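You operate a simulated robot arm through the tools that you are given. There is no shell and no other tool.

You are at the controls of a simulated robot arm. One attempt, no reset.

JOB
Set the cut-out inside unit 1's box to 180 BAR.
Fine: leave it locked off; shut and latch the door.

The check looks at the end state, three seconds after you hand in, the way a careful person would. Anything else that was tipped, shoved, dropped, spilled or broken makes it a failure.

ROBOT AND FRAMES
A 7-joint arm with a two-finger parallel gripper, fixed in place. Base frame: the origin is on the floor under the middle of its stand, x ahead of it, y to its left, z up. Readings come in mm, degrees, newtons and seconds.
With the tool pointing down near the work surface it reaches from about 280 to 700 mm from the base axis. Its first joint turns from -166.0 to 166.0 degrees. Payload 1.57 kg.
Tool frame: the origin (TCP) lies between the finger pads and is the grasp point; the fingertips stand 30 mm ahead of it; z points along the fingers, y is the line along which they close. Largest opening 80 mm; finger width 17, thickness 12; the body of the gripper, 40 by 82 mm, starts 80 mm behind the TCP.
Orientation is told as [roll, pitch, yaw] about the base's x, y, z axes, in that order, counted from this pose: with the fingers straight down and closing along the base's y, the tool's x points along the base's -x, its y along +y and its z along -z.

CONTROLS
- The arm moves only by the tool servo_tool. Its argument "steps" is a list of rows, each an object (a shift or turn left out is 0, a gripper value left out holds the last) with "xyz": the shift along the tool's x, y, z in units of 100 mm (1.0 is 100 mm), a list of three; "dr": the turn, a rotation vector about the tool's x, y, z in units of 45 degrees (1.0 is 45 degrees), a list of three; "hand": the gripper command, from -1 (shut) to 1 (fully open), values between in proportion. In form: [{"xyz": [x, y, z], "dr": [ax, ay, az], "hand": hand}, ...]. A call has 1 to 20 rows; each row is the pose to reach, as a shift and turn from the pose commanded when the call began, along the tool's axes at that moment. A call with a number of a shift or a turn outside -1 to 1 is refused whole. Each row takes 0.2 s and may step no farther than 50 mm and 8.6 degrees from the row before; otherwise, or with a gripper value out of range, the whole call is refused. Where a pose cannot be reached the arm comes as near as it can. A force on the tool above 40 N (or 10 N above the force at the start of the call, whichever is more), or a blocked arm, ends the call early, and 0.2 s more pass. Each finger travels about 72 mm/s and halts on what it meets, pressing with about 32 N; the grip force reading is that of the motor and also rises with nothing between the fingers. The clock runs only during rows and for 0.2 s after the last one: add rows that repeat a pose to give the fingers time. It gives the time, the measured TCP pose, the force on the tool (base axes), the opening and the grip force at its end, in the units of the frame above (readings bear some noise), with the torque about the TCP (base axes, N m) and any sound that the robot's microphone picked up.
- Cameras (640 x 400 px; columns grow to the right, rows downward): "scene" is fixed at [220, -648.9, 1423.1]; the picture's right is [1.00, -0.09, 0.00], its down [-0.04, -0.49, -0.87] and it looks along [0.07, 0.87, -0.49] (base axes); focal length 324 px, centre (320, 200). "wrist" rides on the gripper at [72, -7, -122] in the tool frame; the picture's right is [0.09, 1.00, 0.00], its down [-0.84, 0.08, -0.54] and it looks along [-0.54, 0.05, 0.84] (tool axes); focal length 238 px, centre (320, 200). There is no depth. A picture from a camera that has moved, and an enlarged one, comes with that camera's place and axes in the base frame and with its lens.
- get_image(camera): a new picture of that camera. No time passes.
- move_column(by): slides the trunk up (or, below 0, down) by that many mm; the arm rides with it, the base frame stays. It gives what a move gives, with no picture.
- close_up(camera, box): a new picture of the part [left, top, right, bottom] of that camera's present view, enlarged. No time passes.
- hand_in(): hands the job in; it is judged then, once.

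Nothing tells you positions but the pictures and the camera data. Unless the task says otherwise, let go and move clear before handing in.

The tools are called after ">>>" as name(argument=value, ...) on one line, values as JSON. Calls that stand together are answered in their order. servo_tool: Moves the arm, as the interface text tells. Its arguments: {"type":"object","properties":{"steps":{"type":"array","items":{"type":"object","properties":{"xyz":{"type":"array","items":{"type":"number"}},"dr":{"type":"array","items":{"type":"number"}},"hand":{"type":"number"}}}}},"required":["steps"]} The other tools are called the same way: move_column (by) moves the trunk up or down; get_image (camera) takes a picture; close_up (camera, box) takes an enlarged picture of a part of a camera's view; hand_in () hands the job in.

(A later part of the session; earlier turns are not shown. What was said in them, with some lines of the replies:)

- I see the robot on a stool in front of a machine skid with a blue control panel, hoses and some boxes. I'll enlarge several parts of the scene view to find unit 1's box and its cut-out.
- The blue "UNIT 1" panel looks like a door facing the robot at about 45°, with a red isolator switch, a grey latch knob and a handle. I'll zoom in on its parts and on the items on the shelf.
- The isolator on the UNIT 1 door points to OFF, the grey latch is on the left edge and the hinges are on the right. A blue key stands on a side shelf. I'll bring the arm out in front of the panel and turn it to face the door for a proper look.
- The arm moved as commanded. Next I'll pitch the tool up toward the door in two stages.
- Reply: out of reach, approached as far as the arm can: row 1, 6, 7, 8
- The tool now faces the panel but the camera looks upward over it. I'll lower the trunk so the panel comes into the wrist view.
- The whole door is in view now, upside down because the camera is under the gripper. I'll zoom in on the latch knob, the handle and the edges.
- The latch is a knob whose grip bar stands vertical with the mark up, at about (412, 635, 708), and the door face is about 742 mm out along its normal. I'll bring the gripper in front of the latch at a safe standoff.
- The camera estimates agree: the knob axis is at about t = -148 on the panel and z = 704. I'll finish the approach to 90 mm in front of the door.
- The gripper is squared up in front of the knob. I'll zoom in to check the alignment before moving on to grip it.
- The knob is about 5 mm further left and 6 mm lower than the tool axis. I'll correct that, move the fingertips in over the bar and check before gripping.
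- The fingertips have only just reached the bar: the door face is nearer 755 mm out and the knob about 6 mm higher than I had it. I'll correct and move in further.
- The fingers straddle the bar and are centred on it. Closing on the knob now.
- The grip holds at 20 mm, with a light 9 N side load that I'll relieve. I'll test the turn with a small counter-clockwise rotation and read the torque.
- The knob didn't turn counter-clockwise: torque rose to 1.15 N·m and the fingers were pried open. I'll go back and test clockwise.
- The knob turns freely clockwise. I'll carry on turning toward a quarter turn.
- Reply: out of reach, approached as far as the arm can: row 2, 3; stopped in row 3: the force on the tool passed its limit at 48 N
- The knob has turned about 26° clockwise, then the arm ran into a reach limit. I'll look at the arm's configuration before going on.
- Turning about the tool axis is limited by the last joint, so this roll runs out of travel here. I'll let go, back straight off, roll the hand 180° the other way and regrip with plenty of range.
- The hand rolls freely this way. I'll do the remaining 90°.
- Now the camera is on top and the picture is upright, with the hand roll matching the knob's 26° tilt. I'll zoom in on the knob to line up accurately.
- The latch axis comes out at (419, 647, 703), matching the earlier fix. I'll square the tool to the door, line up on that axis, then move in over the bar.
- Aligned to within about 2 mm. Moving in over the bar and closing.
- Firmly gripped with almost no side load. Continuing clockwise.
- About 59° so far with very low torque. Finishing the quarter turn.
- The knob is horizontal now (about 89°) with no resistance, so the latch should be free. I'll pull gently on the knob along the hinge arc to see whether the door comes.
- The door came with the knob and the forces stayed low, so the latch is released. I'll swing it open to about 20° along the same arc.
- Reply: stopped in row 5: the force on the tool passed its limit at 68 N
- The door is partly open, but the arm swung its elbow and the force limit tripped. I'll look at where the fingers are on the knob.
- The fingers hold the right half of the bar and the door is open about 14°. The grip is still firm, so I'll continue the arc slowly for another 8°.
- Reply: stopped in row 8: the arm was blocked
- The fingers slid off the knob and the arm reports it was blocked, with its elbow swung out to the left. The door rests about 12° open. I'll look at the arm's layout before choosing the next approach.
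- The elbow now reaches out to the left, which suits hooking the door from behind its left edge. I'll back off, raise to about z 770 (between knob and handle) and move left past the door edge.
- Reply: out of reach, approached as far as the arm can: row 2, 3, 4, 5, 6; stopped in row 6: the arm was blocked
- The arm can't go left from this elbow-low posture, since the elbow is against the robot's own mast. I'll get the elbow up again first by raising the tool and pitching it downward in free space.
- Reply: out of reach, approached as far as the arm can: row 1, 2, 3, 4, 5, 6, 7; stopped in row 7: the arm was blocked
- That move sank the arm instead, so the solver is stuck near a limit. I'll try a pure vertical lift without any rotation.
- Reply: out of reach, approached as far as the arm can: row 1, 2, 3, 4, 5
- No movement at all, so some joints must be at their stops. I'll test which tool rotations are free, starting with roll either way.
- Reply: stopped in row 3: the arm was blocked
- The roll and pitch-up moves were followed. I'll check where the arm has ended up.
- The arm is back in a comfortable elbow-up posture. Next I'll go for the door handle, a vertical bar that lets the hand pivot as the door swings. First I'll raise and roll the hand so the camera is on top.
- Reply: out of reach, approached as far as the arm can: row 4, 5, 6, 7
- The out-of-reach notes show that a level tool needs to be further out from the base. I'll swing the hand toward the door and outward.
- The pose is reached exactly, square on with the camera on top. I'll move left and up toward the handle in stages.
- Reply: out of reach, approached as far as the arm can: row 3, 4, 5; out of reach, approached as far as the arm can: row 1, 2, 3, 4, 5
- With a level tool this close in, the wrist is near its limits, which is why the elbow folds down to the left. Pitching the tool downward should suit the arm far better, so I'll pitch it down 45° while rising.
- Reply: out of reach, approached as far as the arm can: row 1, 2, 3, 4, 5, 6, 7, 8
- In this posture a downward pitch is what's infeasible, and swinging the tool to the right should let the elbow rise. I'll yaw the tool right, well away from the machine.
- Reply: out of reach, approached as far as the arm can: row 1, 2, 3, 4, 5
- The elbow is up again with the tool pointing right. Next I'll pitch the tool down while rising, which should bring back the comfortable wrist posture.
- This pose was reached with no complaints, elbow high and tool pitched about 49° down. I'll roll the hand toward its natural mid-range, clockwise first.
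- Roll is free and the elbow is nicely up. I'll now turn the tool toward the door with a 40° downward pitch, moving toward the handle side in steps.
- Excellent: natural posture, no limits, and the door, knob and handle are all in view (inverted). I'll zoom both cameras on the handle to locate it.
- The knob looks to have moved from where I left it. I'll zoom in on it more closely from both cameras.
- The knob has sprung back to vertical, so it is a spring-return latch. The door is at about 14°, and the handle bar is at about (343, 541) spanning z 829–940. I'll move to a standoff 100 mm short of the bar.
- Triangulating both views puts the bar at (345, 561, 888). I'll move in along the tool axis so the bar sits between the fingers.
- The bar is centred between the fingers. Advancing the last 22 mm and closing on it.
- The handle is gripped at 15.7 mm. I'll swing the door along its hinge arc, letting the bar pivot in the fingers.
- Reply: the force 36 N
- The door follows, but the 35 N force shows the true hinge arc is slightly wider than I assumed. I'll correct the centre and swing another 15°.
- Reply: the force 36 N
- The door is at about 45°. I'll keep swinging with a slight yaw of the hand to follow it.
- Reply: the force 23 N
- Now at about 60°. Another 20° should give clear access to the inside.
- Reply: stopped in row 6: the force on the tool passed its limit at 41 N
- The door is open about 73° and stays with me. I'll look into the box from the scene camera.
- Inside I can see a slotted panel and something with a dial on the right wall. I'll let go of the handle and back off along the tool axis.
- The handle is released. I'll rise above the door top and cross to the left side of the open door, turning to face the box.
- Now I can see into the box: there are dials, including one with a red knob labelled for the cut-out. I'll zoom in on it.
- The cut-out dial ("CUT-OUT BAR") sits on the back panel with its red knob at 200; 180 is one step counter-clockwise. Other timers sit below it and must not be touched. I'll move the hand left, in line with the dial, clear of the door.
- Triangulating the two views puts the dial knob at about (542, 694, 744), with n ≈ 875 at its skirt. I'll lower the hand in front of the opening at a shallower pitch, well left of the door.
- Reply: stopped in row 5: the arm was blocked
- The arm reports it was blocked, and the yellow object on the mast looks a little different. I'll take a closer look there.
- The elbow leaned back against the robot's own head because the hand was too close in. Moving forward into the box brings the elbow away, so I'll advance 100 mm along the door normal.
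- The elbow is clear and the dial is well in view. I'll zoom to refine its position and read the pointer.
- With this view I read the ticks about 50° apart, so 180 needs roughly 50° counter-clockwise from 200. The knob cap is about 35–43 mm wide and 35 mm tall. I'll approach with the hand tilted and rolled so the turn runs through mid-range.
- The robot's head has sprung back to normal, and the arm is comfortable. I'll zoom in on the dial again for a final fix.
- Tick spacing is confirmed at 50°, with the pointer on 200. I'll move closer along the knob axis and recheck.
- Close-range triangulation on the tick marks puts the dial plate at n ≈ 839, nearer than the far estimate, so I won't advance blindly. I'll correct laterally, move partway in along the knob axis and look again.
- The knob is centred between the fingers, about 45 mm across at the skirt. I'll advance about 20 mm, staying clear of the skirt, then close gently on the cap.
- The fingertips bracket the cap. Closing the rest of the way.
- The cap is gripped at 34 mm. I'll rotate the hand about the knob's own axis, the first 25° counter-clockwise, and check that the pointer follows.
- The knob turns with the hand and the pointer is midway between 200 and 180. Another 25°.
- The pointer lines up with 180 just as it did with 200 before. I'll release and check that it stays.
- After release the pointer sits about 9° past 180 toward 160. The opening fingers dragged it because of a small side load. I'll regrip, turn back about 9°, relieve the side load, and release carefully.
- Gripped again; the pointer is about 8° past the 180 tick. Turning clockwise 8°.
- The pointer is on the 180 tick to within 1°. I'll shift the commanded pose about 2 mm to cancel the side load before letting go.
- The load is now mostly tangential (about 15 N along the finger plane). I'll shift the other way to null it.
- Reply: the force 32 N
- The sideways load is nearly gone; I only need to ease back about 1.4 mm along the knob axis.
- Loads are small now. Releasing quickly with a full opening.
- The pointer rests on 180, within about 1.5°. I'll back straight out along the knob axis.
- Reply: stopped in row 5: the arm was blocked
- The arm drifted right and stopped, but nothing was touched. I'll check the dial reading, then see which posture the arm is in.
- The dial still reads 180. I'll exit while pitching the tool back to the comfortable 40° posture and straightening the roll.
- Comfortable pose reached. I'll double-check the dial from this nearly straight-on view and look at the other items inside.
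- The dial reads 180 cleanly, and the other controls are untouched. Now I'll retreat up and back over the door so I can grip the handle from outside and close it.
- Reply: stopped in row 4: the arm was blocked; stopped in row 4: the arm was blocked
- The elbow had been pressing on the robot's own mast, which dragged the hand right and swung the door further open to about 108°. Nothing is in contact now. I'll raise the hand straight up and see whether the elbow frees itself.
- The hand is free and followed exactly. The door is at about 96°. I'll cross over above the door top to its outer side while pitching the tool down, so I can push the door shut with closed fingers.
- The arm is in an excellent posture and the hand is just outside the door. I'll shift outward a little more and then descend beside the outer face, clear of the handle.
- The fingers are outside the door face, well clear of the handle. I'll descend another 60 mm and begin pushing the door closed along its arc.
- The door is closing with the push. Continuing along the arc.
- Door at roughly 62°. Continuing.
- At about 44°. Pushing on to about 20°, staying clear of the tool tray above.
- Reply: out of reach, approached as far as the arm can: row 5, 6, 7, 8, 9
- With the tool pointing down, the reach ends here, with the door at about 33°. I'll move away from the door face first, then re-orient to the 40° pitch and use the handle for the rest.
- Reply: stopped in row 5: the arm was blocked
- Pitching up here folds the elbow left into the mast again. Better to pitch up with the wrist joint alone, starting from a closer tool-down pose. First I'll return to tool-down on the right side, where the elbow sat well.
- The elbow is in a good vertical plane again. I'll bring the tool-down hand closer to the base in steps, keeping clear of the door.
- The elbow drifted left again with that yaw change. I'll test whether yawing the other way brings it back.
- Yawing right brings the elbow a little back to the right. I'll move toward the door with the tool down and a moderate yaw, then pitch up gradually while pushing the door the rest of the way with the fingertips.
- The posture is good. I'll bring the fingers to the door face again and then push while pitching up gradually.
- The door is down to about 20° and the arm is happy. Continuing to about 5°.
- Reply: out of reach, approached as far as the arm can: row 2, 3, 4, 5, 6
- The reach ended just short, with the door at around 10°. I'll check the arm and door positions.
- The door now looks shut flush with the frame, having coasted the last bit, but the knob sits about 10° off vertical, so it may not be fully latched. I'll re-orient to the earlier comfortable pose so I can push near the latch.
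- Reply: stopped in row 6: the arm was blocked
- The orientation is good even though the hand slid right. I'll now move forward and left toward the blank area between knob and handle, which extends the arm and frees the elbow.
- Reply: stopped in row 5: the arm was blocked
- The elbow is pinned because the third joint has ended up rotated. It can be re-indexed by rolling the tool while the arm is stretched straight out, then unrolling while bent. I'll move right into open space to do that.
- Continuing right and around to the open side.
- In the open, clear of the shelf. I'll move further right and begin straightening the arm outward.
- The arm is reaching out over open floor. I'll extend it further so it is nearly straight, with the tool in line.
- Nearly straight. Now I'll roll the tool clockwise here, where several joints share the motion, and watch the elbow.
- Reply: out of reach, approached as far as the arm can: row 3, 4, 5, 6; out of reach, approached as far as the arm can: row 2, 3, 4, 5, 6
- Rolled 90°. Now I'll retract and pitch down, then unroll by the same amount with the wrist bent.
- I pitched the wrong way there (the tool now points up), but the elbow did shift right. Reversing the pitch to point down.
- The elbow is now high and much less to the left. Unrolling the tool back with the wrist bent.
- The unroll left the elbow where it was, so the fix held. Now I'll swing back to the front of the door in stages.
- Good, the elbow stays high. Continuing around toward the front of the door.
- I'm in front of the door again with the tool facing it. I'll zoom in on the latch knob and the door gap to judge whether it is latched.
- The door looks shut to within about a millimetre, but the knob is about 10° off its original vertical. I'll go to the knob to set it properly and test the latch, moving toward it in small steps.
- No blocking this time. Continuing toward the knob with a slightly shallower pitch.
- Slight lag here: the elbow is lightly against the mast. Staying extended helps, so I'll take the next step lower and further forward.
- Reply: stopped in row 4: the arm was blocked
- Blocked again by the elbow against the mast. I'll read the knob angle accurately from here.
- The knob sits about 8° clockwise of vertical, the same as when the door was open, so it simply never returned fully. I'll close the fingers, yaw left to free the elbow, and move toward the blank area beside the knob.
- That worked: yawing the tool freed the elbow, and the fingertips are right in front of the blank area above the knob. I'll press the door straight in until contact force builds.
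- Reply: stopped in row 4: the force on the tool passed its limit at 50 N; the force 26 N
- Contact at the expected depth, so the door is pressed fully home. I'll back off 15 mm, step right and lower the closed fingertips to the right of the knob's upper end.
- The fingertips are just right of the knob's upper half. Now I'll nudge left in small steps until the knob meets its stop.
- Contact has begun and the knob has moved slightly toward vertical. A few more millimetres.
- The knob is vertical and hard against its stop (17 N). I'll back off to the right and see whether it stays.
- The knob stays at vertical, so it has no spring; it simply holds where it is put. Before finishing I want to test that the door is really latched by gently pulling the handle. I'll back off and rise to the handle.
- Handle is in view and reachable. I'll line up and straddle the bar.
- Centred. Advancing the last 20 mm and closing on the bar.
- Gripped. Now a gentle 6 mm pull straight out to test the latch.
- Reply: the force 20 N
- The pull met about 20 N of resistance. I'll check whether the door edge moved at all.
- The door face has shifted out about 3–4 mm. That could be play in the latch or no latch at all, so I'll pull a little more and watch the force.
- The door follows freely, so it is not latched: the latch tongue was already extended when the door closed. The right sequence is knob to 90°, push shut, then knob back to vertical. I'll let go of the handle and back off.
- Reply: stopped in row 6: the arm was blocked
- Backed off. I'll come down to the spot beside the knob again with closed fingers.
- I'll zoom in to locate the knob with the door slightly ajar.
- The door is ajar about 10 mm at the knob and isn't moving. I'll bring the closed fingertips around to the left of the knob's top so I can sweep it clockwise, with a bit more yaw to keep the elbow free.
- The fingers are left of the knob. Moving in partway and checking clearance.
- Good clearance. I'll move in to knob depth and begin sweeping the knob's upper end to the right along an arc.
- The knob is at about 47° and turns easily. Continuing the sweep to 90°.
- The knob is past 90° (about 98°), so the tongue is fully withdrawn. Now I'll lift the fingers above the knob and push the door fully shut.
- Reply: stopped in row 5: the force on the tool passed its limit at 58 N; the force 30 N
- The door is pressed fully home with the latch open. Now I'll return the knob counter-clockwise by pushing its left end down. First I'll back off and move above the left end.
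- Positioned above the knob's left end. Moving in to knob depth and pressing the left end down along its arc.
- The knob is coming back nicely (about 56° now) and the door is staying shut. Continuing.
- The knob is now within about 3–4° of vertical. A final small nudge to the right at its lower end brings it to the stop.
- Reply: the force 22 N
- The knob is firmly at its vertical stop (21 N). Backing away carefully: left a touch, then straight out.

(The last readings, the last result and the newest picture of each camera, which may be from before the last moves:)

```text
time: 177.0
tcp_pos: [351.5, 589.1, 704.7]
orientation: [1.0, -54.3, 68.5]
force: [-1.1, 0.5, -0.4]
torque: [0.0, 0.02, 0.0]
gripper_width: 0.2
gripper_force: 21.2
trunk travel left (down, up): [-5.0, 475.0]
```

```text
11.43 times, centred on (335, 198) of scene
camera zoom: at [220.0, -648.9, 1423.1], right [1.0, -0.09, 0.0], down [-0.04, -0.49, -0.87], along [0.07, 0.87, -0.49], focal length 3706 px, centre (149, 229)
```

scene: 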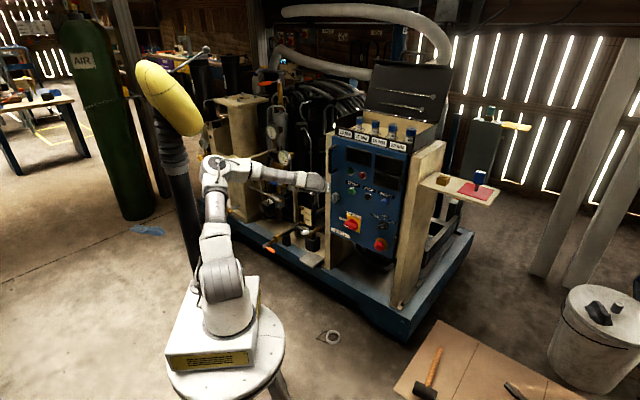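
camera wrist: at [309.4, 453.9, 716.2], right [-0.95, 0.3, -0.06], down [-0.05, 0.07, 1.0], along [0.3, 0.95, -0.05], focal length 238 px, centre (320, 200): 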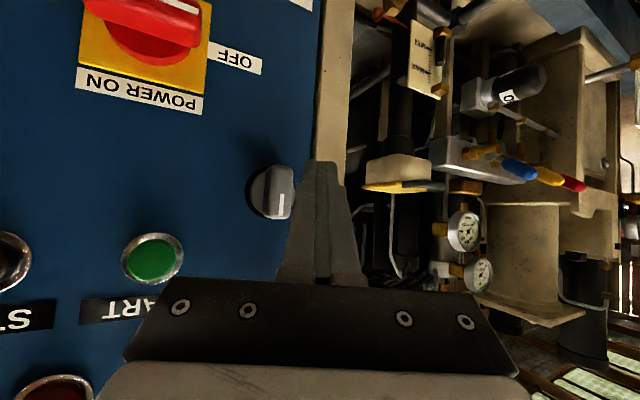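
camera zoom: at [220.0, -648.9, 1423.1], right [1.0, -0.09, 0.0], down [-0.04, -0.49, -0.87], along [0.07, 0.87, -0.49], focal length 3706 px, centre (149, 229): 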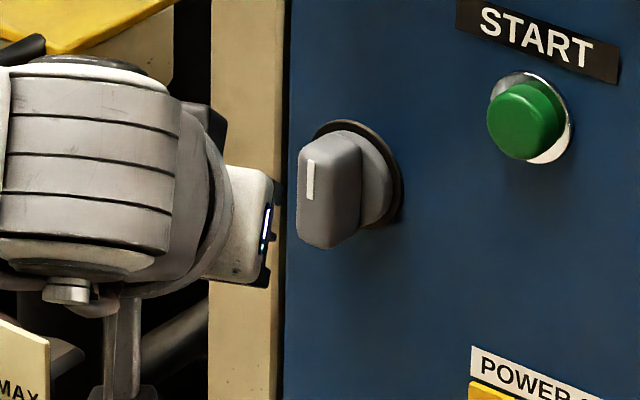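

Door flush, knob vertical. Now I'll repeat the pull test on the handle. First I'll go back out and up.

>>> servo_tool(steps=[{"xyz": [-0.05, -0.1, -0.2]}, {"xyz": [-0.15, -0.22, -0.38]}, {"xyz": [-0.28, -0.34, -0.56]}, {"xyz": [-0.4, -0.45, -0.73]}, {"xyz": [-0.527, -0.555, -0.895]}])

>>> servo_tool(steps=[{"xyz": [-0.2, 0.03, -0.13], "dr": [0.03, 0, 0.02], "hand": 0.5}, {"xyz": [-0.4, 0.06, -0.27], "dr": [0.06, 0, 0.04]}, {"xyz": [-0.62, 0.09, -0.4], "dr": [0.09, 0, 0.06]}, {"xyz": [-0.84, 0.11, -0.54], "dr": [0.118, 0, 0.083]}])

>>> get_image(camera="wrist")

```text
time: 178.2
tcp_pos: [377.8, 536.4, 798.4]
orientation: [1.3, -54.5, 69.5]
force: [-0.7, -0.1, -0.7]
torque: [-0.02, 0.01, -0.02]
gripper_width: 0.0
gripper_force: 21.4
trunk travel left (down, up): [-5.0, 475.0]
```

```text
time: 179.2
tcp_pos: [381.3, 538.8, 896.3]
orientation: [0.6, -54.1, 62.5]
force: [0.2, 0.2, -1.1]
torque: [0.02, 0.0, -0.03]
gripper_width: 60.0
gripper_force: 0.1
trunk travel left (down, up): [-5.0, 475.0]
```

```text
taken
camera wrist: at [324.6, 409.6, 909.7], right [-0.91, 0.4, -0.07], down [-0.04, 0.08, 1.0], along [0.41, 0.91, -0.05], focal length 238 px, centre (320, 200)
```

wrist: 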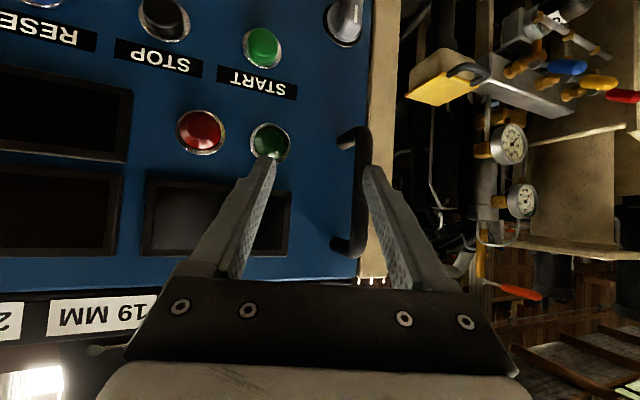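

Same viewpoint as before. Approaching and gripping the handle.

>>> servo_tool(steps=[{"xyz": [-0.12, 0.19, 0.05]}, {"xyz": [-0.24, 0.38, 0.1]}, {"xyz": [-0.28, 0.38, 0.3]}, {"xyz": [-0.32, 0.38, 0.5]}, {"xyz": [-0.32, 0.38, 0.6]}])

>>> get_image(camera="wrist")

```text
time: 180.4
tcp_pos: [365.9, 622.6, 888.9]
orientation: [1.3, -54.4, 63.1]
force: [-0.9, 0.0, 0.1]
torque: [0.02, -0.02, 0.02]
gripper_width: 60.0
gripper_force: 0.1
trunk travel left (down, up): [-5.0, 475.0]
```

```text
taken
camera wrist: at [312.3, 491.1, 901.0], right [-0.92, 0.39, -0.06], down [-0.04, 0.07, 1.0], along [0.39, 0.92, -0.05], focal length 238 px, centre (320, 200)
```

wrist: 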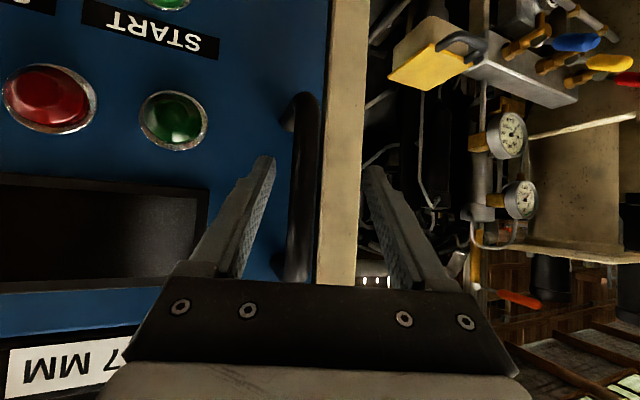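

>>> servo_tool(steps=[{"xyz": [0, -0.07, 0]}, {"xyz": [0, -0.14, 0.02]}, {"xyz": [0, -0.14, 0.05], "hand": -0.1}, {"xyz": [0, -0.14, 0.05], "hand": -1}, {"xyz": [0, -0.14, 0.05], "hand": -1}, {"xyz": [0, -0.14, 0.05], "hand": -1}])

>>> get_image(camera="wrist")

```text
time: 181.8
tcp_pos: [377.0, 620.8, 886.9]
orientation: [1.2, -54.4, 63.4]
force: [-21.0, 5.4, 2.6]
torque: [-0.43, -0.29, 0.12]
gripper_width: 16.0
gripper_force: 31.1
trunk travel left (down, up): [-5.0, 475.0]
```

```text
taken
camera wrist: at [324.2, 489.5, 899.2], right [-0.92, 0.38, -0.06], down [-0.04, 0.07, 1.0], along [0.38, 0.92, -0.05], focal length 238 px, centre (320, 200)
```

wrist: 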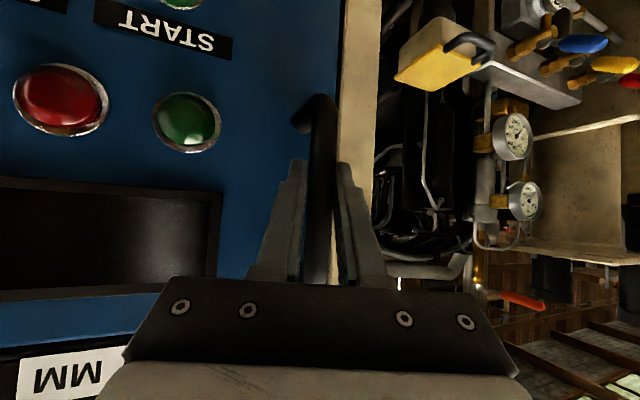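

Gripped. Gentle 6 mm pull again, watching force and door position.

>>> servo_tool(steps=[{"xyz": [0.011, 0.006, -0.016]}, {"xyz": [0.022, 0.012, -0.031]}, {"xyz": [0.033, 0.018, -0.047]}, {"xyz": [0.033, 0.018, -0.047]}])

>>> close_up(camera="scene", box=[315, 180, 355, 215])

```text
time: 182.8
tcp_pos: [373.7, 616.6, 887.6]
orientation: [1.1, -54.3, 63.4]
force: [-7.8, 26.4, -1.0]
torque: [0.38, -0.8, 0.04]
gripper_width: 16.1
gripper_force: 32.1
trunk travel left (down, up): [-5.0, 475.0]
```

```text
11.43 times, centred on (335, 198) of scene
camera zoom: at [220.0, -648.9, 1423.1], right [1.0, -0.09, 0.0], down [-0.04, -0.49, -0.87], along [0.07, 0.87, -0.49], focal length 3706 px, centre (149, 229)
```

zoom: 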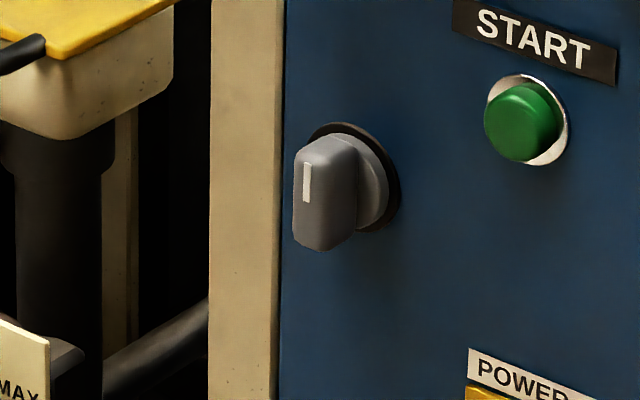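

Similar so far. One more small pull to see whether it holds this time.

>>> servo_tool(steps=[{"xyz": [0.008, 0.004, -0.012]}, {"xyz": [0.016, 0.009, -0.024]}, {"xyz": [0.025, 0.013, -0.035]}, {"xyz": [0.025, 0.013, -0.035]}])

>>> close_up(camera="scene", box=[315, 180, 355, 215])

```text
time: 183.8
tcp_pos: [372.0, 612.9, 887.1]
orientation: [1.1, -54.3, 63.4]
force: [-17.4, 11.5, 4.2]
torque: [-1.09, -0.1, -0.04]
gripper_width: 15.8
gripper_force: 31.3
trunk travel left (down, up): [-5.0, 475.0]
```

```text
11.43 times, centred on (335, 198) of scene
camera zoom: at [220.0, -648.9, 1423.1], right [1.0, -0.09, 0.0], down [-0.04, -0.49, -0.87], along [0.07, 0.87, -0.49], focal length 3706 px, centre (149, 229)
```

zoom: 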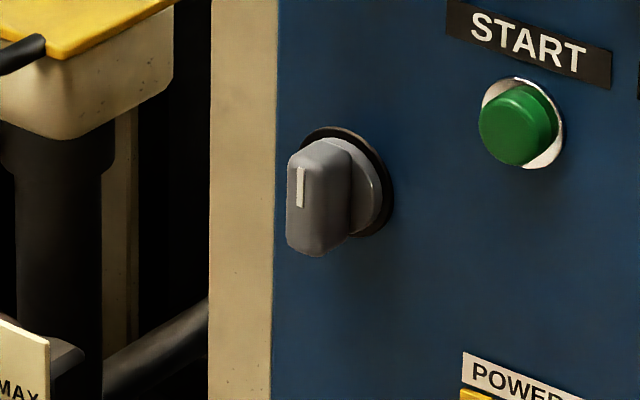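

The door still opens, so it isn't latched even though the knob is vertical. I'm still holding the handle, so I'll push the door fully in and compare it pixel by pixel with the very first picture of the latched state.

>>> servo_tool(steps=[{"xyz": [-0.02, -0.01, 0.03]}, {"xyz": [-0.04, -0.022, 0.059]}, {"xyz": [-0.06, -0.033, 0.087]}, {"xyz": [-0.08, -0.043, 0.115]}, {"xyz": [-0.1, -0.054, 0.145]}])

>>> close_up(camera="scene", box=[322, 180, 352, 210])

>>> close_up(camera="scene", box=[325, 200, 395, 250])

```text
time: 184.4
tcp_pos: [373.0, 617.7, 887.2]
orientation: [1.2, -54.1, 63.5]
force: [-11.2, -8.8, 7.7]
torque: [-1.01, -0.2, -0.04]
gripper_width: 16.1
gripper_force: 31.5
trunk travel left (down, up): [-5.0, 475.0]
stopped in row 3: the force on the tool passed its limit at 43 N (the readings are from after the stop); the commanded pose is now the measured one
```

```text
13.33 times, centred on (337, 195) of scene
camera zoom: at [220.0, -648.9, 1423.1], right [1.0, -0.09, 0.0], down [-0.04, -0.49, -0.87], along [0.07, 0.87, -0.49], focal length 4324 px, centre (93, 267)
```

zoom: 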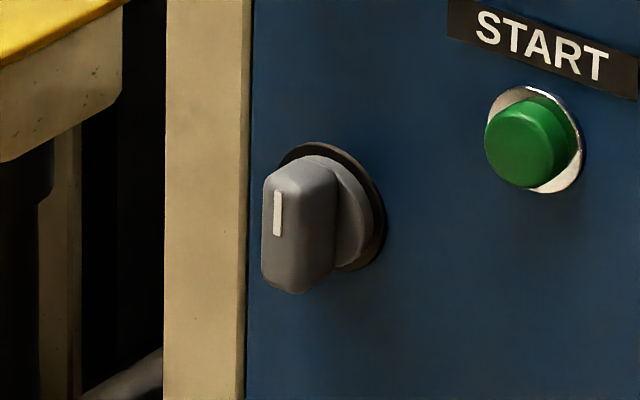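

```text
8.00 times, centred on (360, 225) of scene
camera zoom: at [220.0, -648.9, 1423.1], right [1.0, -0.09, 0.0], down [-0.04, -0.49, -0.87], along [0.07, 0.87, -0.49], focal length 2594 px, centre (0, 0)
```

zoom: 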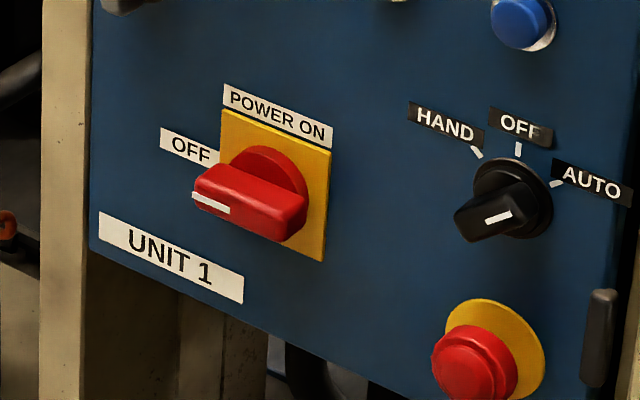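

Compared with the first picture, the door is now held about 3–5 mm open by the extended tongue. It looks as if the latch had engaged both times and my roughly 24 N test pulls forced it past the keeper. I'll redo the proper sequence (knob open, shut, knob closed) and not pull hard again. First, release the handle and return to the knob.

>>> servo_tool(steps=[{"hand": 0.5}, {"hand": 0.5}, {"xyz": [0, 0, -0.2]}, {"xyz": [0, 0, -0.4]}, {"xyz": [0.3, -0.15, -0.42]}, {"xyz": [0.55, -0.25, -0.28]}, {"xyz": [0.8, -0.3, -0.08]}, {"xyz": [0.983, -0.327, 0.1]}])

>>> get_image(camera="wrist")

>>> close_up(camera="scene", box=[322, 180, 352, 210])

```text
time: 186.2
tcp_pos: [382.3, 559.1, 798.2]
orientation: [1.2, -54.0, 63.3]
force: [-0.1, -0.9, 0.3]
torque: [-0.03, 0.02, -0.01]
gripper_width: 59.9
gripper_force: 0.2
trunk travel left (down, up): [-5.0, 475.0]
```

```text
taken
camera wrist: at [328.5, 426.3, 811.0], right [-0.92, 0.38, -0.06], down [-0.03, 0.07, 1.0], along [0.39, 0.92, -0.06], focal length 238 px, centre (320, 200)
```

wrist: 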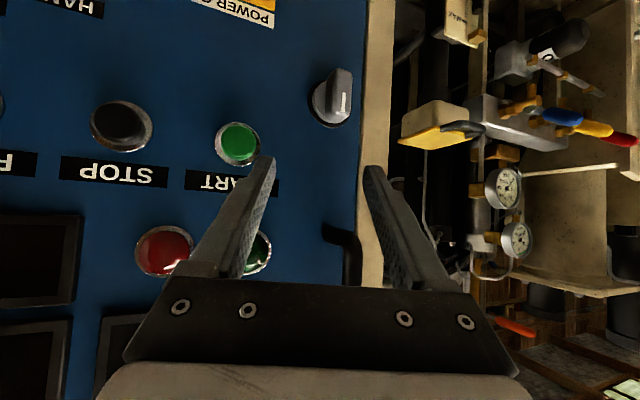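

```text
13.33 times, centred on (337, 195) of scene
camera zoom: at [220.0, -648.9, 1423.1], right [1.0, -0.09, 0.0], down [-0.04, -0.49, -0.87], along [0.07, 0.87, -0.49], focal length 4324 px, centre (93, 267)
```

zoom: 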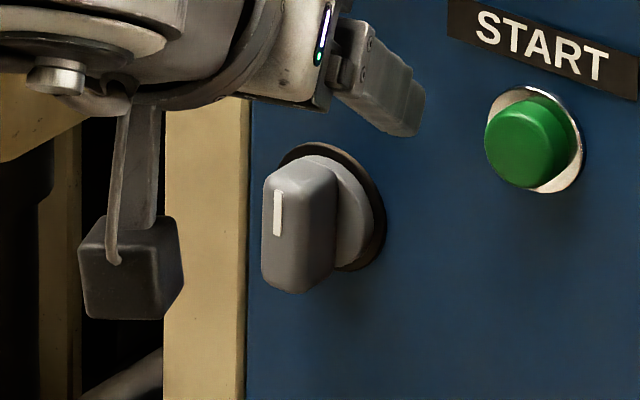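

Door unchanged. Closing the fingers and moving around to the left of the knob's top again.

>>> servo_tool(steps=[{"xyz": [0.0, 0.0, 0.0], "dr": [-0.06, 0, -0.042], "hand": -1}, {"xyz": [0.05, 0.12, 0.06], "dr": [-0.118, 0, -0.083]}, {"xyz": [0.1, 0.24, 0.12], "dr": [-0.118, 0, -0.083]}, {"xyz": [0.16, 0.36, 0.19], "dr": [-0.118, 0, -0.083]}, {"xyz": [0.214, 0.469, 0.267], "dr": [-0.118, 0, -0.083]}, {"xyz": [0.25, 0.49, 0.4], "dr": [-0.118, 0, -0.083]}, {"xyz": [0.287, 0.508, 0.533], "dr": [-0.118, 0, -0.083]}])

>>> close_up(camera="wrist", box=[220, 70, 380, 200])

```text
time: 187.8
tcp_pos: [347.2, 604.7, 743.4]
orientation: [1.4, -54.2, 69.6]
force: [-0.6, 0.2, -0.4]
torque: [0.01, 0.02, 0.0]
gripper_width: 0.0
gripper_force: 21.6
trunk travel left (down, up): [-5.0, 475.0]
```

```text
3.08 times, centred on (300, 135) of wrist
camera zoom: at [309.4, 468.8, 757.2], right [-0.96, 0.28, -0.06], down [-0.04, 0.07, 1.0], along [0.28, 0.96, -0.05], focal length 733 px, centre (382, 400)
```

zoom: 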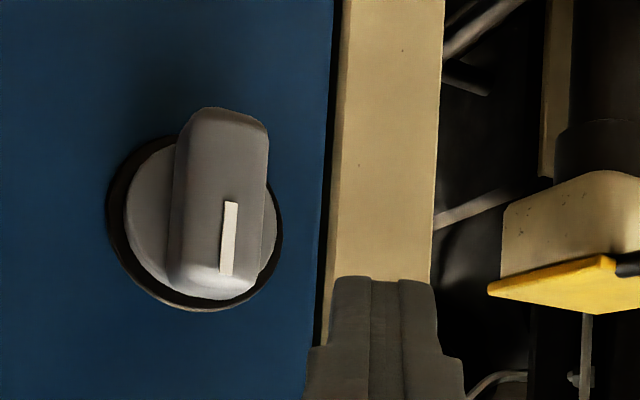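

Same position as before. Repeating the clockwise sweep (slightly deeper, as the door is less open).

>>> servo_tool(steps=[{"xyz": [-0.007, -0.056, 0.145]}, {"xyz": [-0.014, -0.112, 0.29]}, {"xyz": [0.0, -0.167, 0.27]}, {"xyz": [-0.016, -0.19, 0.245]}, {"xyz": [-0.037, -0.215, 0.217]}, {"xyz": [-0.046, -0.25, 0.19]}, {"xyz": [-0.056, -0.286, 0.164]}])

>>> servo_tool(steps=[{"xyz": [0.004, -0.04, -0.02]}, {"xyz": [0.008, -0.081, -0.039]}, {"xyz": [0.025, -0.12, -0.05]}, {"xyz": [0.042, -0.162, -0.06]}, {"xyz": [0.065, -0.19, -0.061]}, {"xyz": [0.085, -0.22, -0.061]}, {"xyz": [0.105, -0.24, -0.059]}])

>>> close_up(camera="wrist", box=[220, 70, 380, 200])

>>> close_up(camera="scene", box=[322, 180, 352, 210])

```text
time: 189.4
tcp_pos: [380.1, 609.2, 740.4]
orientation: [1.4, -54.1, 69.5]
force: [-0.5, 0.8, 0.5]
torque: [0.02, 0.02, 0.07]
gripper_width: 0.0
gripper_force: 21.7
trunk travel left (down, up): [-5.0, 475.0]
```

```text
time: 191.0
tcp_pos: [398.0, 591.8, 737.4]
orientation: [1.6, -54.3, 69.7]
force: [-1.8, 3.9, 6.4]
torque: [0.19, 0.03, 0.05]
gripper_width: 0.0
gripper_force: 21.5
trunk travel left (down, up): [-5.0, 475.0]
```

```text
3.08 times, centred on (300, 135) of wrist
camera zoom: at [359.9, 456.2, 749.0], right [-0.96, 0.27, -0.06], down [-0.04, 0.07, 1.0], along [0.28, 0.96, -0.05], focal length 733 px, centre (382, 400)
```

zoom: 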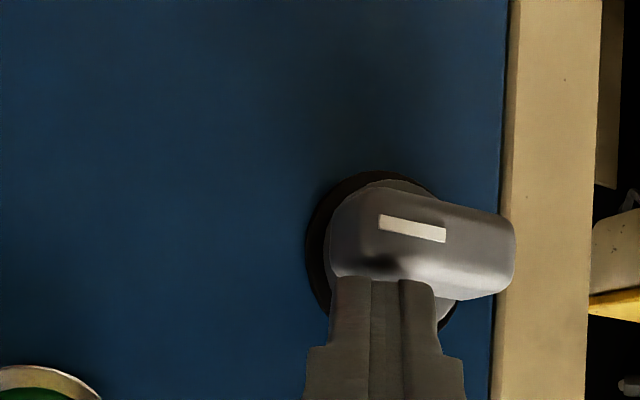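

```text
13.33 times, centred on (337, 195) of scene
camera zoom: at [220.0, -648.9, 1423.1], right [1.0, -0.09, 0.0], down [-0.04, -0.49, -0.87], along [0.07, 0.87, -0.49], focal length 4324 px, centre (93, 267)
```

zoom: 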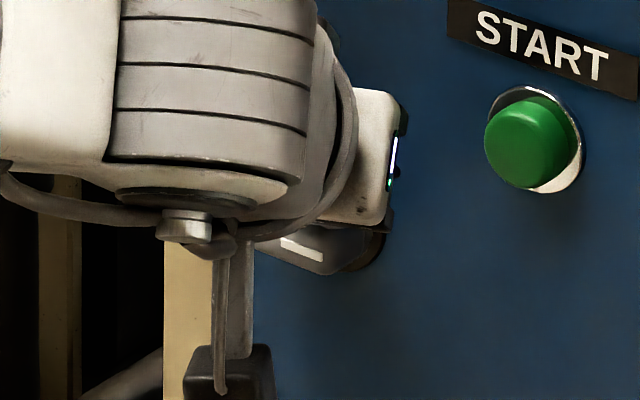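

Knob past 90° again. Lifting above it and pressing the door fully home.

>>> servo_tool(steps=[{"xyz": [-0.15, -0.045, -0.13]}, {"xyz": [-0.304, -0.091, -0.263]}, {"xyz": [-0.35, -0.125, -0.2]}, {"xyz": [-0.39, -0.157, -0.14]}, {"xyz": [-0.42, -0.18, -0.1]}, {"xyz": [-0.45, -0.204, -0.057]}, {"xyz": [-0.48, -0.228, -0.014]}, {"xyz": [-0.51, -0.252, 0.03]}])

>>> close_up(camera="scene", box=[322, 180, 352, 210])

>>> close_up(camera="scene", box=[325, 200, 395, 250])

```text
time: 192.2
tcp_pos: [418.7, 598.5, 774.1]
orientation: [1.8, -53.7, 69.7]
force: [-17.1, -20.6, 7.8]
torque: [-0.03, 0.0, 0.01]
gripper_width: 0.0
gripper_force: 21.7
trunk travel left (down, up): [-5.0, 475.0]
stopped in row 6: the force on the tool passed its limit at 52 N (the readings are from after the stop); the commanded pose is now the measured one
```

```text
13.33 times, centred on (337, 195) of scene
camera zoom: at [220.0, -648.9, 1423.1], right [1.0, -0.09, 0.0], down [-0.04, -0.49, -0.87], along [0.07, 0.87, -0.49], focal length 4324 px, centre (93, 267)
```

zoom: 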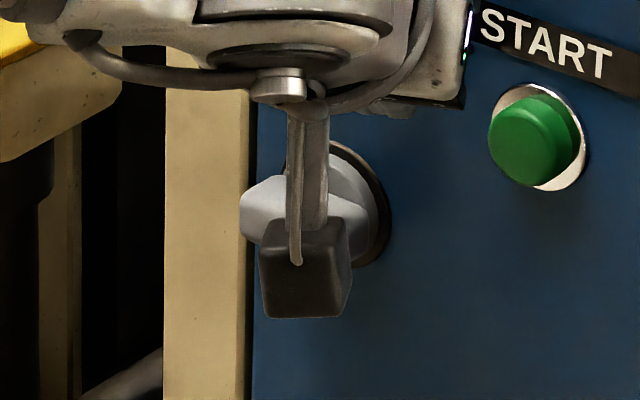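

```text
8.00 times, centred on (360, 225) of scene
camera zoom: at [220.0, -648.9, 1423.1], right [1.0, -0.09, 0.0], down [-0.04, -0.49, -0.87], along [0.07, 0.87, -0.49], focal length 2594 px, centre (0, 0)
```

zoom: 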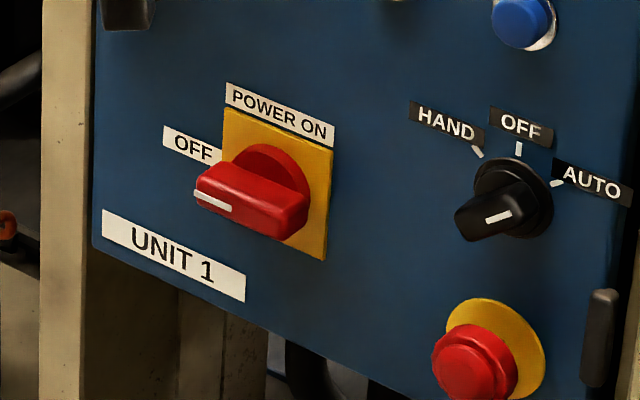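

Now it matches the original pictures exactly: fully closed, knob open. I'll back off and turn the knob closed again from its left end.

>>> servo_tool(steps=[{"xyz": [0.09, 0.07, -0.13]}, {"xyz": [0.183, 0.144, -0.261]}, {"xyz": [0.2, 0.26, -0.18]}, {"xyz": [0.22, 0.38, -0.1]}, {"xyz": [0.247, 0.499, -0.02]}, {"xyz": [0.247, 0.499, -0.02]}])

>>> close_up(camera="wrist", box=[220, 70, 380, 200])

```text
time: 193.7
tcp_pos: [367.3, 602.9, 754.6]
orientation: [1.7, -53.7, 69.6]
force: [-0.5, -1.0, -0.1]
torque: [0.02, 0.01, 0.01]
gripper_width: 0.3
gripper_force: 20.7
trunk travel left (down, up): [-5.0, 475.0]
```

```text
3.08 times, centred on (300, 135) of wrist
camera zoom: at [329.4, 465.2, 768.6], right [-0.96, 0.27, -0.06], down [-0.04, 0.08, 1.0], along [0.28, 0.96, -0.06], focal length 733 px, centre (382, 400)
```

zoom: 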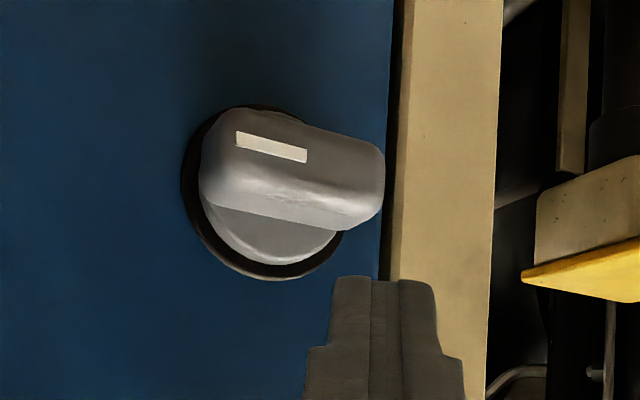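

Same pose as before. Repeating the counter-clockwise sweep to vertical.

>>> servo_tool(steps=[{"xyz": [-0.02, -0.041, 0.1]}, {"xyz": [-0.039, -0.082, 0.195]}, {"xyz": [-0.006, -0.082, 0.218]}, {"xyz": [0.027, -0.082, 0.241]}, {"xyz": [0.036, -0.055, 0.262]}, {"xyz": [0.05, -0.03, 0.285]}, {"xyz": [0.064, -0.007, 0.308]}, {"xyz": [0.104, 0.026, 0.355]}])

>>> servo_tool(steps=[{"xyz": [0.026, 0.01, 0.023]}, {"xyz": [0.052, 0.019, 0.046]}, {"xyz": [0.08, 0.02, 0.067]}, {"xyz": [0.11, 0.02, 0.088]}, {"xyz": [0.135, 0.015, 0.1]}, {"xyz": [0.157, 0.01, 0.116]}, {"xyz": [0.18, 0.0, 0.128]}])

>>> servo_tool(steps=[{"xyz": [0.005, -0.018, -0.007]}, {"xyz": [0.009, -0.036, -0.014]}, {"xyz": [0.012, -0.046, -0.017]}, {"xyz": [0.014, -0.052, -0.019]}, {"xyz": [0.014, -0.052, -0.019]}])

>>> close_up(camera="wrist", box=[220, 110, 380, 240])

>>> close_up(camera="scene", box=[325, 200, 395, 250])

```text
time: 195.4
tcp_pos: [371.4, 623.3, 725.1]
orientation: [1.7, -53.6, 69.5]
force: [-0.1, 0.8, 1.2]
torque: [0.02, -0.05, 0.01]
gripper_width: 0.1
gripper_force: 21.5
trunk travel left (down, up): [-5.0, 475.0]
```

```text
time: 197.1
tcp_pos: [370.8, 623.7, 703.5]
orientation: [1.7, -53.7, 69.6]
force: [-0.3, 0.7, 0.3]
torque: [-0.03, 0.02, -0.02]
gripper_width: 0.0
gripper_force: 21.1
trunk travel left (down, up): [-5.0, 475.0]
```

```text
time: 198.2
tcp_pos: [372.4, 621.9, 703.3]
orientation: [2.0, -53.7, 69.8]
force: [-17.0, 12.9, -4.0]
torque: [0.01, 0.06, 0.38]
gripper_width: 0.0
gripper_force: 21.4
trunk travel left (down, up): [-5.0, 475.0]
```

```text
3.08 times, centred on (300, 175) of wrist
camera zoom: at [335.8, 484.6, 716.8], right [-0.96, 0.27, -0.05], down [-0.04, 0.07, 1.0], along [0.27, 0.96, -0.06], focal length 733 px, centre (382, 277)
```

zoom: 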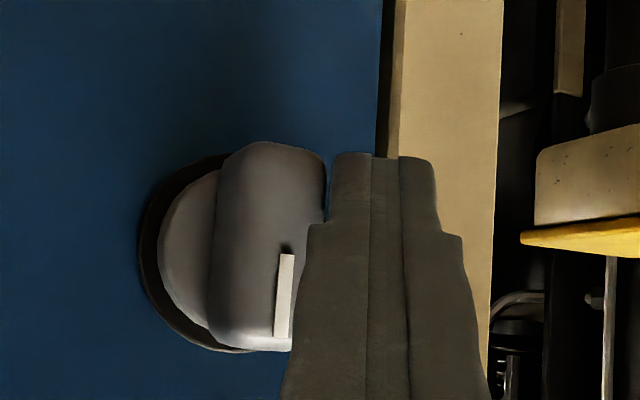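

```text
8.00 times, centred on (360, 225) of scene
camera zoom: at [220.0, -648.9, 1423.1], right [1.0, -0.09, 0.0], down [-0.04, -0.49, -0.87], along [0.07, 0.87, -0.49], focal length 2594 px, centre (0, 0)
```

zoom: 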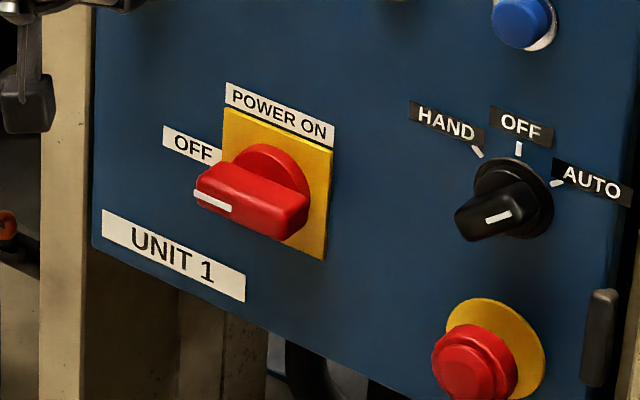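

Knob is at its vertical stop and the door labels match the original closed picture exactly. Backing away carefully.

>>> servo_tool(steps=[{"xyz": [-0.014, 0.052, 0.019]}, {"xyz": [-0.022, 0.09, 0.033]}, {"xyz": [0.06, 0.15, -0.08]}, {"xyz": [0.14, 0.212, -0.19]}, {"xyz": [0.21, 0.266, -0.3]}])

>>> servo_tool(steps=[{"xyz": [0.0, -0.1, -0.2]}, {"xyz": [-0.05, -0.22, -0.4]}, {"xyz": [-0.15, -0.34, -0.6]}, {"xyz": [-0.25, -0.45, -0.8]}, {"xyz": [-0.35, -0.555, -0.95]}])

>>> close_up(camera="scene", box=[322, 180, 352, 210])

>>> close_up(camera="scene", box=[325, 200, 395, 250])

>>> get_image(camera="wrist")

```text
time: 199.4
tcp_pos: [346.4, 588.1, 705.3]
orientation: [1.6, -53.7, 69.0]
force: [-0.3, 0.7, 0.4]
torque: [-0.06, 0.02, -0.03]
gripper_width: 0.0
gripper_force: 20.6
trunk travel left (down, up): [-5.0, 475.0]
```

```text
time: 200.7
tcp_pos: [374.1, 521.4, 788.3]
orientation: [1.8, -53.6, 69.6]
force: [-0.7, 0.5, 0.4]
torque: [0.01, -0.01, 0.02]
gripper_width: 0.0
gripper_force: 21.3
trunk travel left (down, up): [-5.0, 475.0]
```

```text
13.33 times, centred on (337, 195) of scene
camera zoom: at [220.0, -648.9, 1423.1], right [1.0, -0.09, 0.0], down [-0.04, -0.49, -0.87], along [0.07, 0.87, -0.49], focal length 4324 px, centre (93, 267)
```

zoom: 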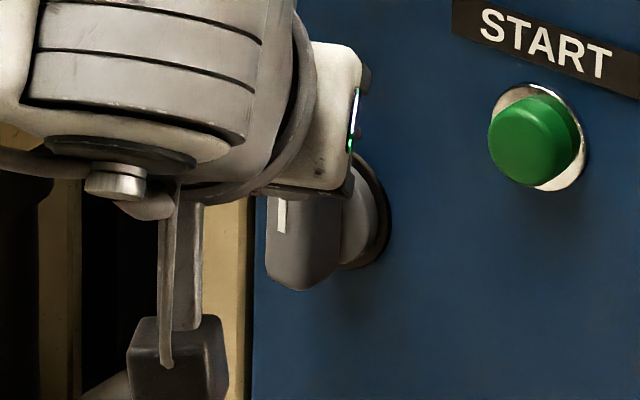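

```text
8.00 times, centred on (360, 225) of scene
camera zoom: at [220.0, -648.9, 1423.1], right [1.0, -0.09, 0.0], down [-0.04, -0.49, -0.87], along [0.07, 0.87, -0.49], focal length 2594 px, centre (0, 0)
```

zoom: 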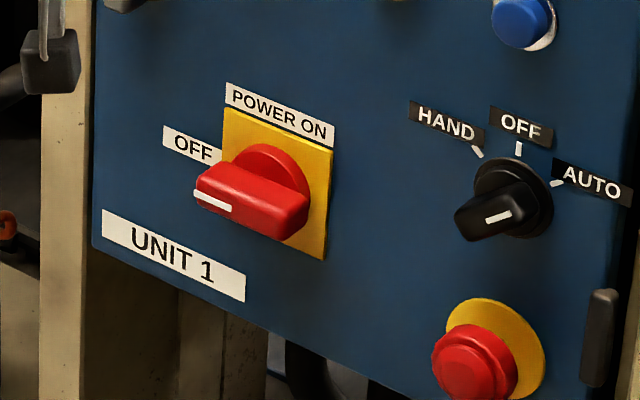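

```text
taken
camera wrist: at [336.3, 384.9, 801.7], right [-0.96, 0.27, -0.06], down [-0.04, 0.08, 1.0], along [0.28, 0.96, -0.06], focal length 238 px, centre (320, 200)
```

wrist: 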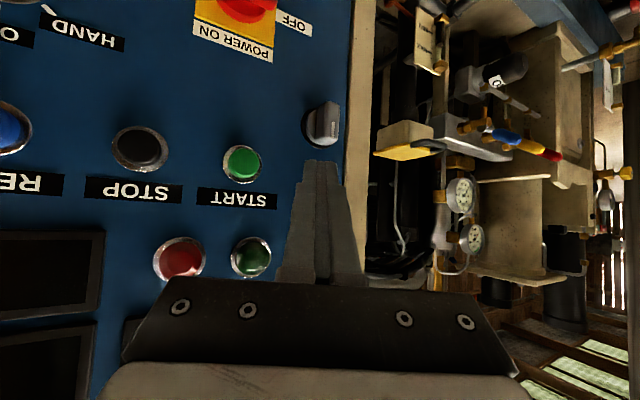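

Everything matches the original closed picture: door flush, knob vertical, isolator still OFF. I'll move the arm well clear and take a last overall look.

>>> servo_tool(steps=[{"xyz": [-0.02, -0.16, -0.19]}, {"xyz": [-0.04, -0.32, -0.39]}, {"xyz": [-0.06, -0.47, -0.58]}, {"xyz": [-0.08, -0.63, -0.78]}, {"xyz": [-0.1, -0.79, -0.97]}])

>>> get_image(camera="scene")

>>> close_up(camera="scene", box=[322, 180, 352, 210])

>>> close_up(camera="scene", box=[320, 100, 440, 260])

>>> close_up(camera="scene", box=[425, 160, 505, 210])

```text
time: 201.8
tcp_pos: [427.3, 427.4, 852.1]
orientation: [1.9, -53.6, 69.5]
force: [-0.5, 0.1, 0.0]
torque: [0.01, -0.02, -0.02]
gripper_width: 0.2
gripper_force: 21.3
trunk travel left (down, up): [-5.0, 475.0]
```

```text
taken
```

scene: 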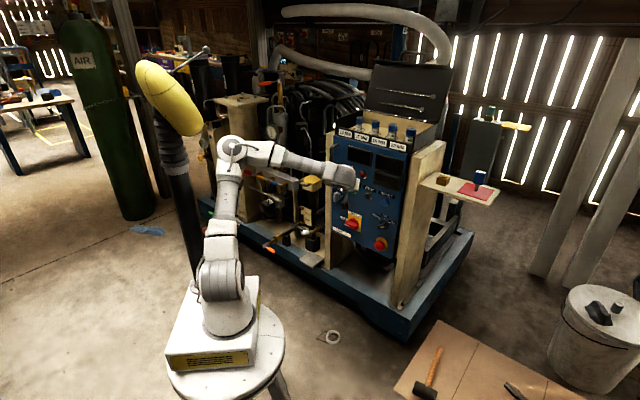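

```text
13.33 times, centred on (337, 195) of scene
camera zoom: at [220.0, -648.9, 1423.1], right [1.0, -0.09, 0.0], down [-0.04, -0.49, -0.87], along [0.07, 0.87, -0.49], focal length 4324 px, centre (93, 267)
```

zoom: 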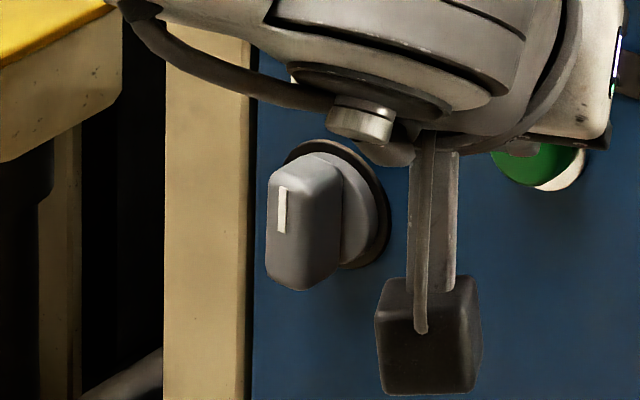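

```text
2.50 times, centred on (380, 180) of scene
camera zoom: at [220.0, -648.9, 1423.1], right [1.0, -0.09, 0.0], down [-0.04, -0.49, -0.87], along [0.07, 0.87, -0.49], focal length 811 px, centre (170, 250)
```

zoom: 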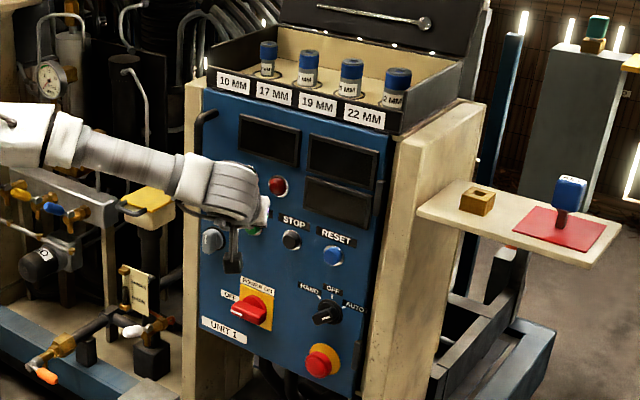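

```text
8.00 times, centred on (465, 185) of scene
camera zoom: at [220.0, -648.9, 1423.1], right [1.0, -0.09, 0.0], down [-0.04, -0.49, -0.87], along [0.07, 0.87, -0.49], focal length 2594 px, centre (-840, 320)
```

zoom: 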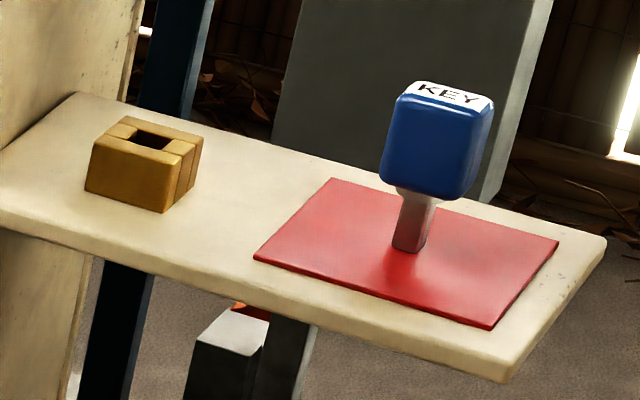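

The knob and door match the first picture, the key is still on its mat, and nothing else has been disturbed. One last move back for clearance, and then I'll hand in.

>>> servo_tool(steps=[{"xyz": [0, -0.2, -0.15]}, {"xyz": [0, -0.4, -0.3]}, {"xyz": [0, -0.6, -0.45]}, {"xyz": [0, -0.6, -0.45]}])

>>> close_up(camera="scene", box=[315, 120, 395, 250])

>>> close_up(camera="scene", box=[322, 180, 352, 210])

```text
time: 202.8
tcp_pos: [473.7, 373.1, 877.5]
orientation: [1.8, -53.8, 69.6]
force: [0.1, 0.7, 0.3]
torque: [0.0, 0.04, 0.0]
gripper_width: 0.0
gripper_force: 21.6
trunk travel left (down, up): [-5.0, 475.0]
```

```text
3.08 times, centred on (355, 185) of scene
camera zoom: at [220.0, -648.9, 1423.1], right [1.0, -0.09, 0.0], down [-0.04, -0.49, -0.87], along [0.07, 0.87, -0.49], focal length 998 px, centre (212, 246)
```

zoom: 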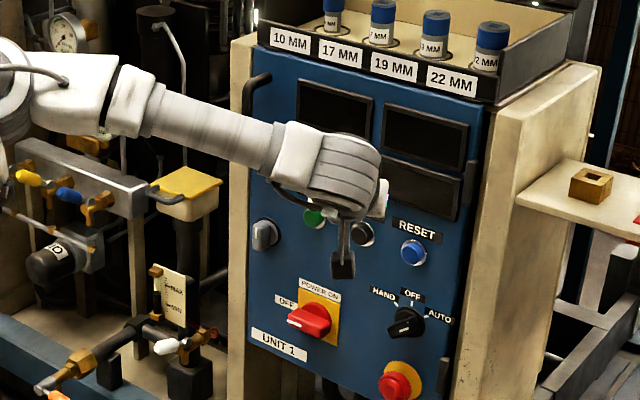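

```text
13.33 times, centred on (337, 195) of scene
camera zoom: at [220.0, -648.9, 1423.1], right [1.0, -0.09, 0.0], down [-0.04, -0.49, -0.87], along [0.07, 0.87, -0.49], focal length 4324 px, centre (93, 267)
```

zoom: 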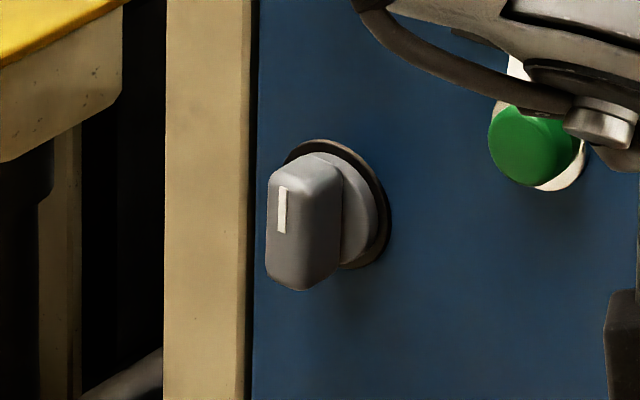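

The final view matches the very first close-up of the latch: the door is flush and the knob vertical. The cut-out was left at 180 BAR, the isolator is still OFF, the key is untouched and the arm is clear, so I'm handing the job in.

>>> hand_in()

```text
The job is handed in.
```

The cut-out inside unit 1's box is set to 180 BAR, and the job is handed in. I last saw the dial before closing the door, with the pointer within about 1.5° of the 180 mark.

- **Door:** it is shut and the latch knob is back in its original vertical position. The final close-up matches the first one taken before I opened it.
- **Latch strength:** during the job I tested the latch twice with pulls of about 20–24 N. The door resisted, then came open both times. I re-closed it properly: knob open, door pressed home, knob back to vertical. I did not pull it again after that.
- **Locked off:** the isolator still points to OFF, and the blue key is untouched on its red mat.
- **Contact:** the arm's elbow pressed against the robot's own mast several times and once turned its head, which sprang back. The hand also pushed the open door from about 73° to roughly 96–108°. I saw nothing else tipped or moved.
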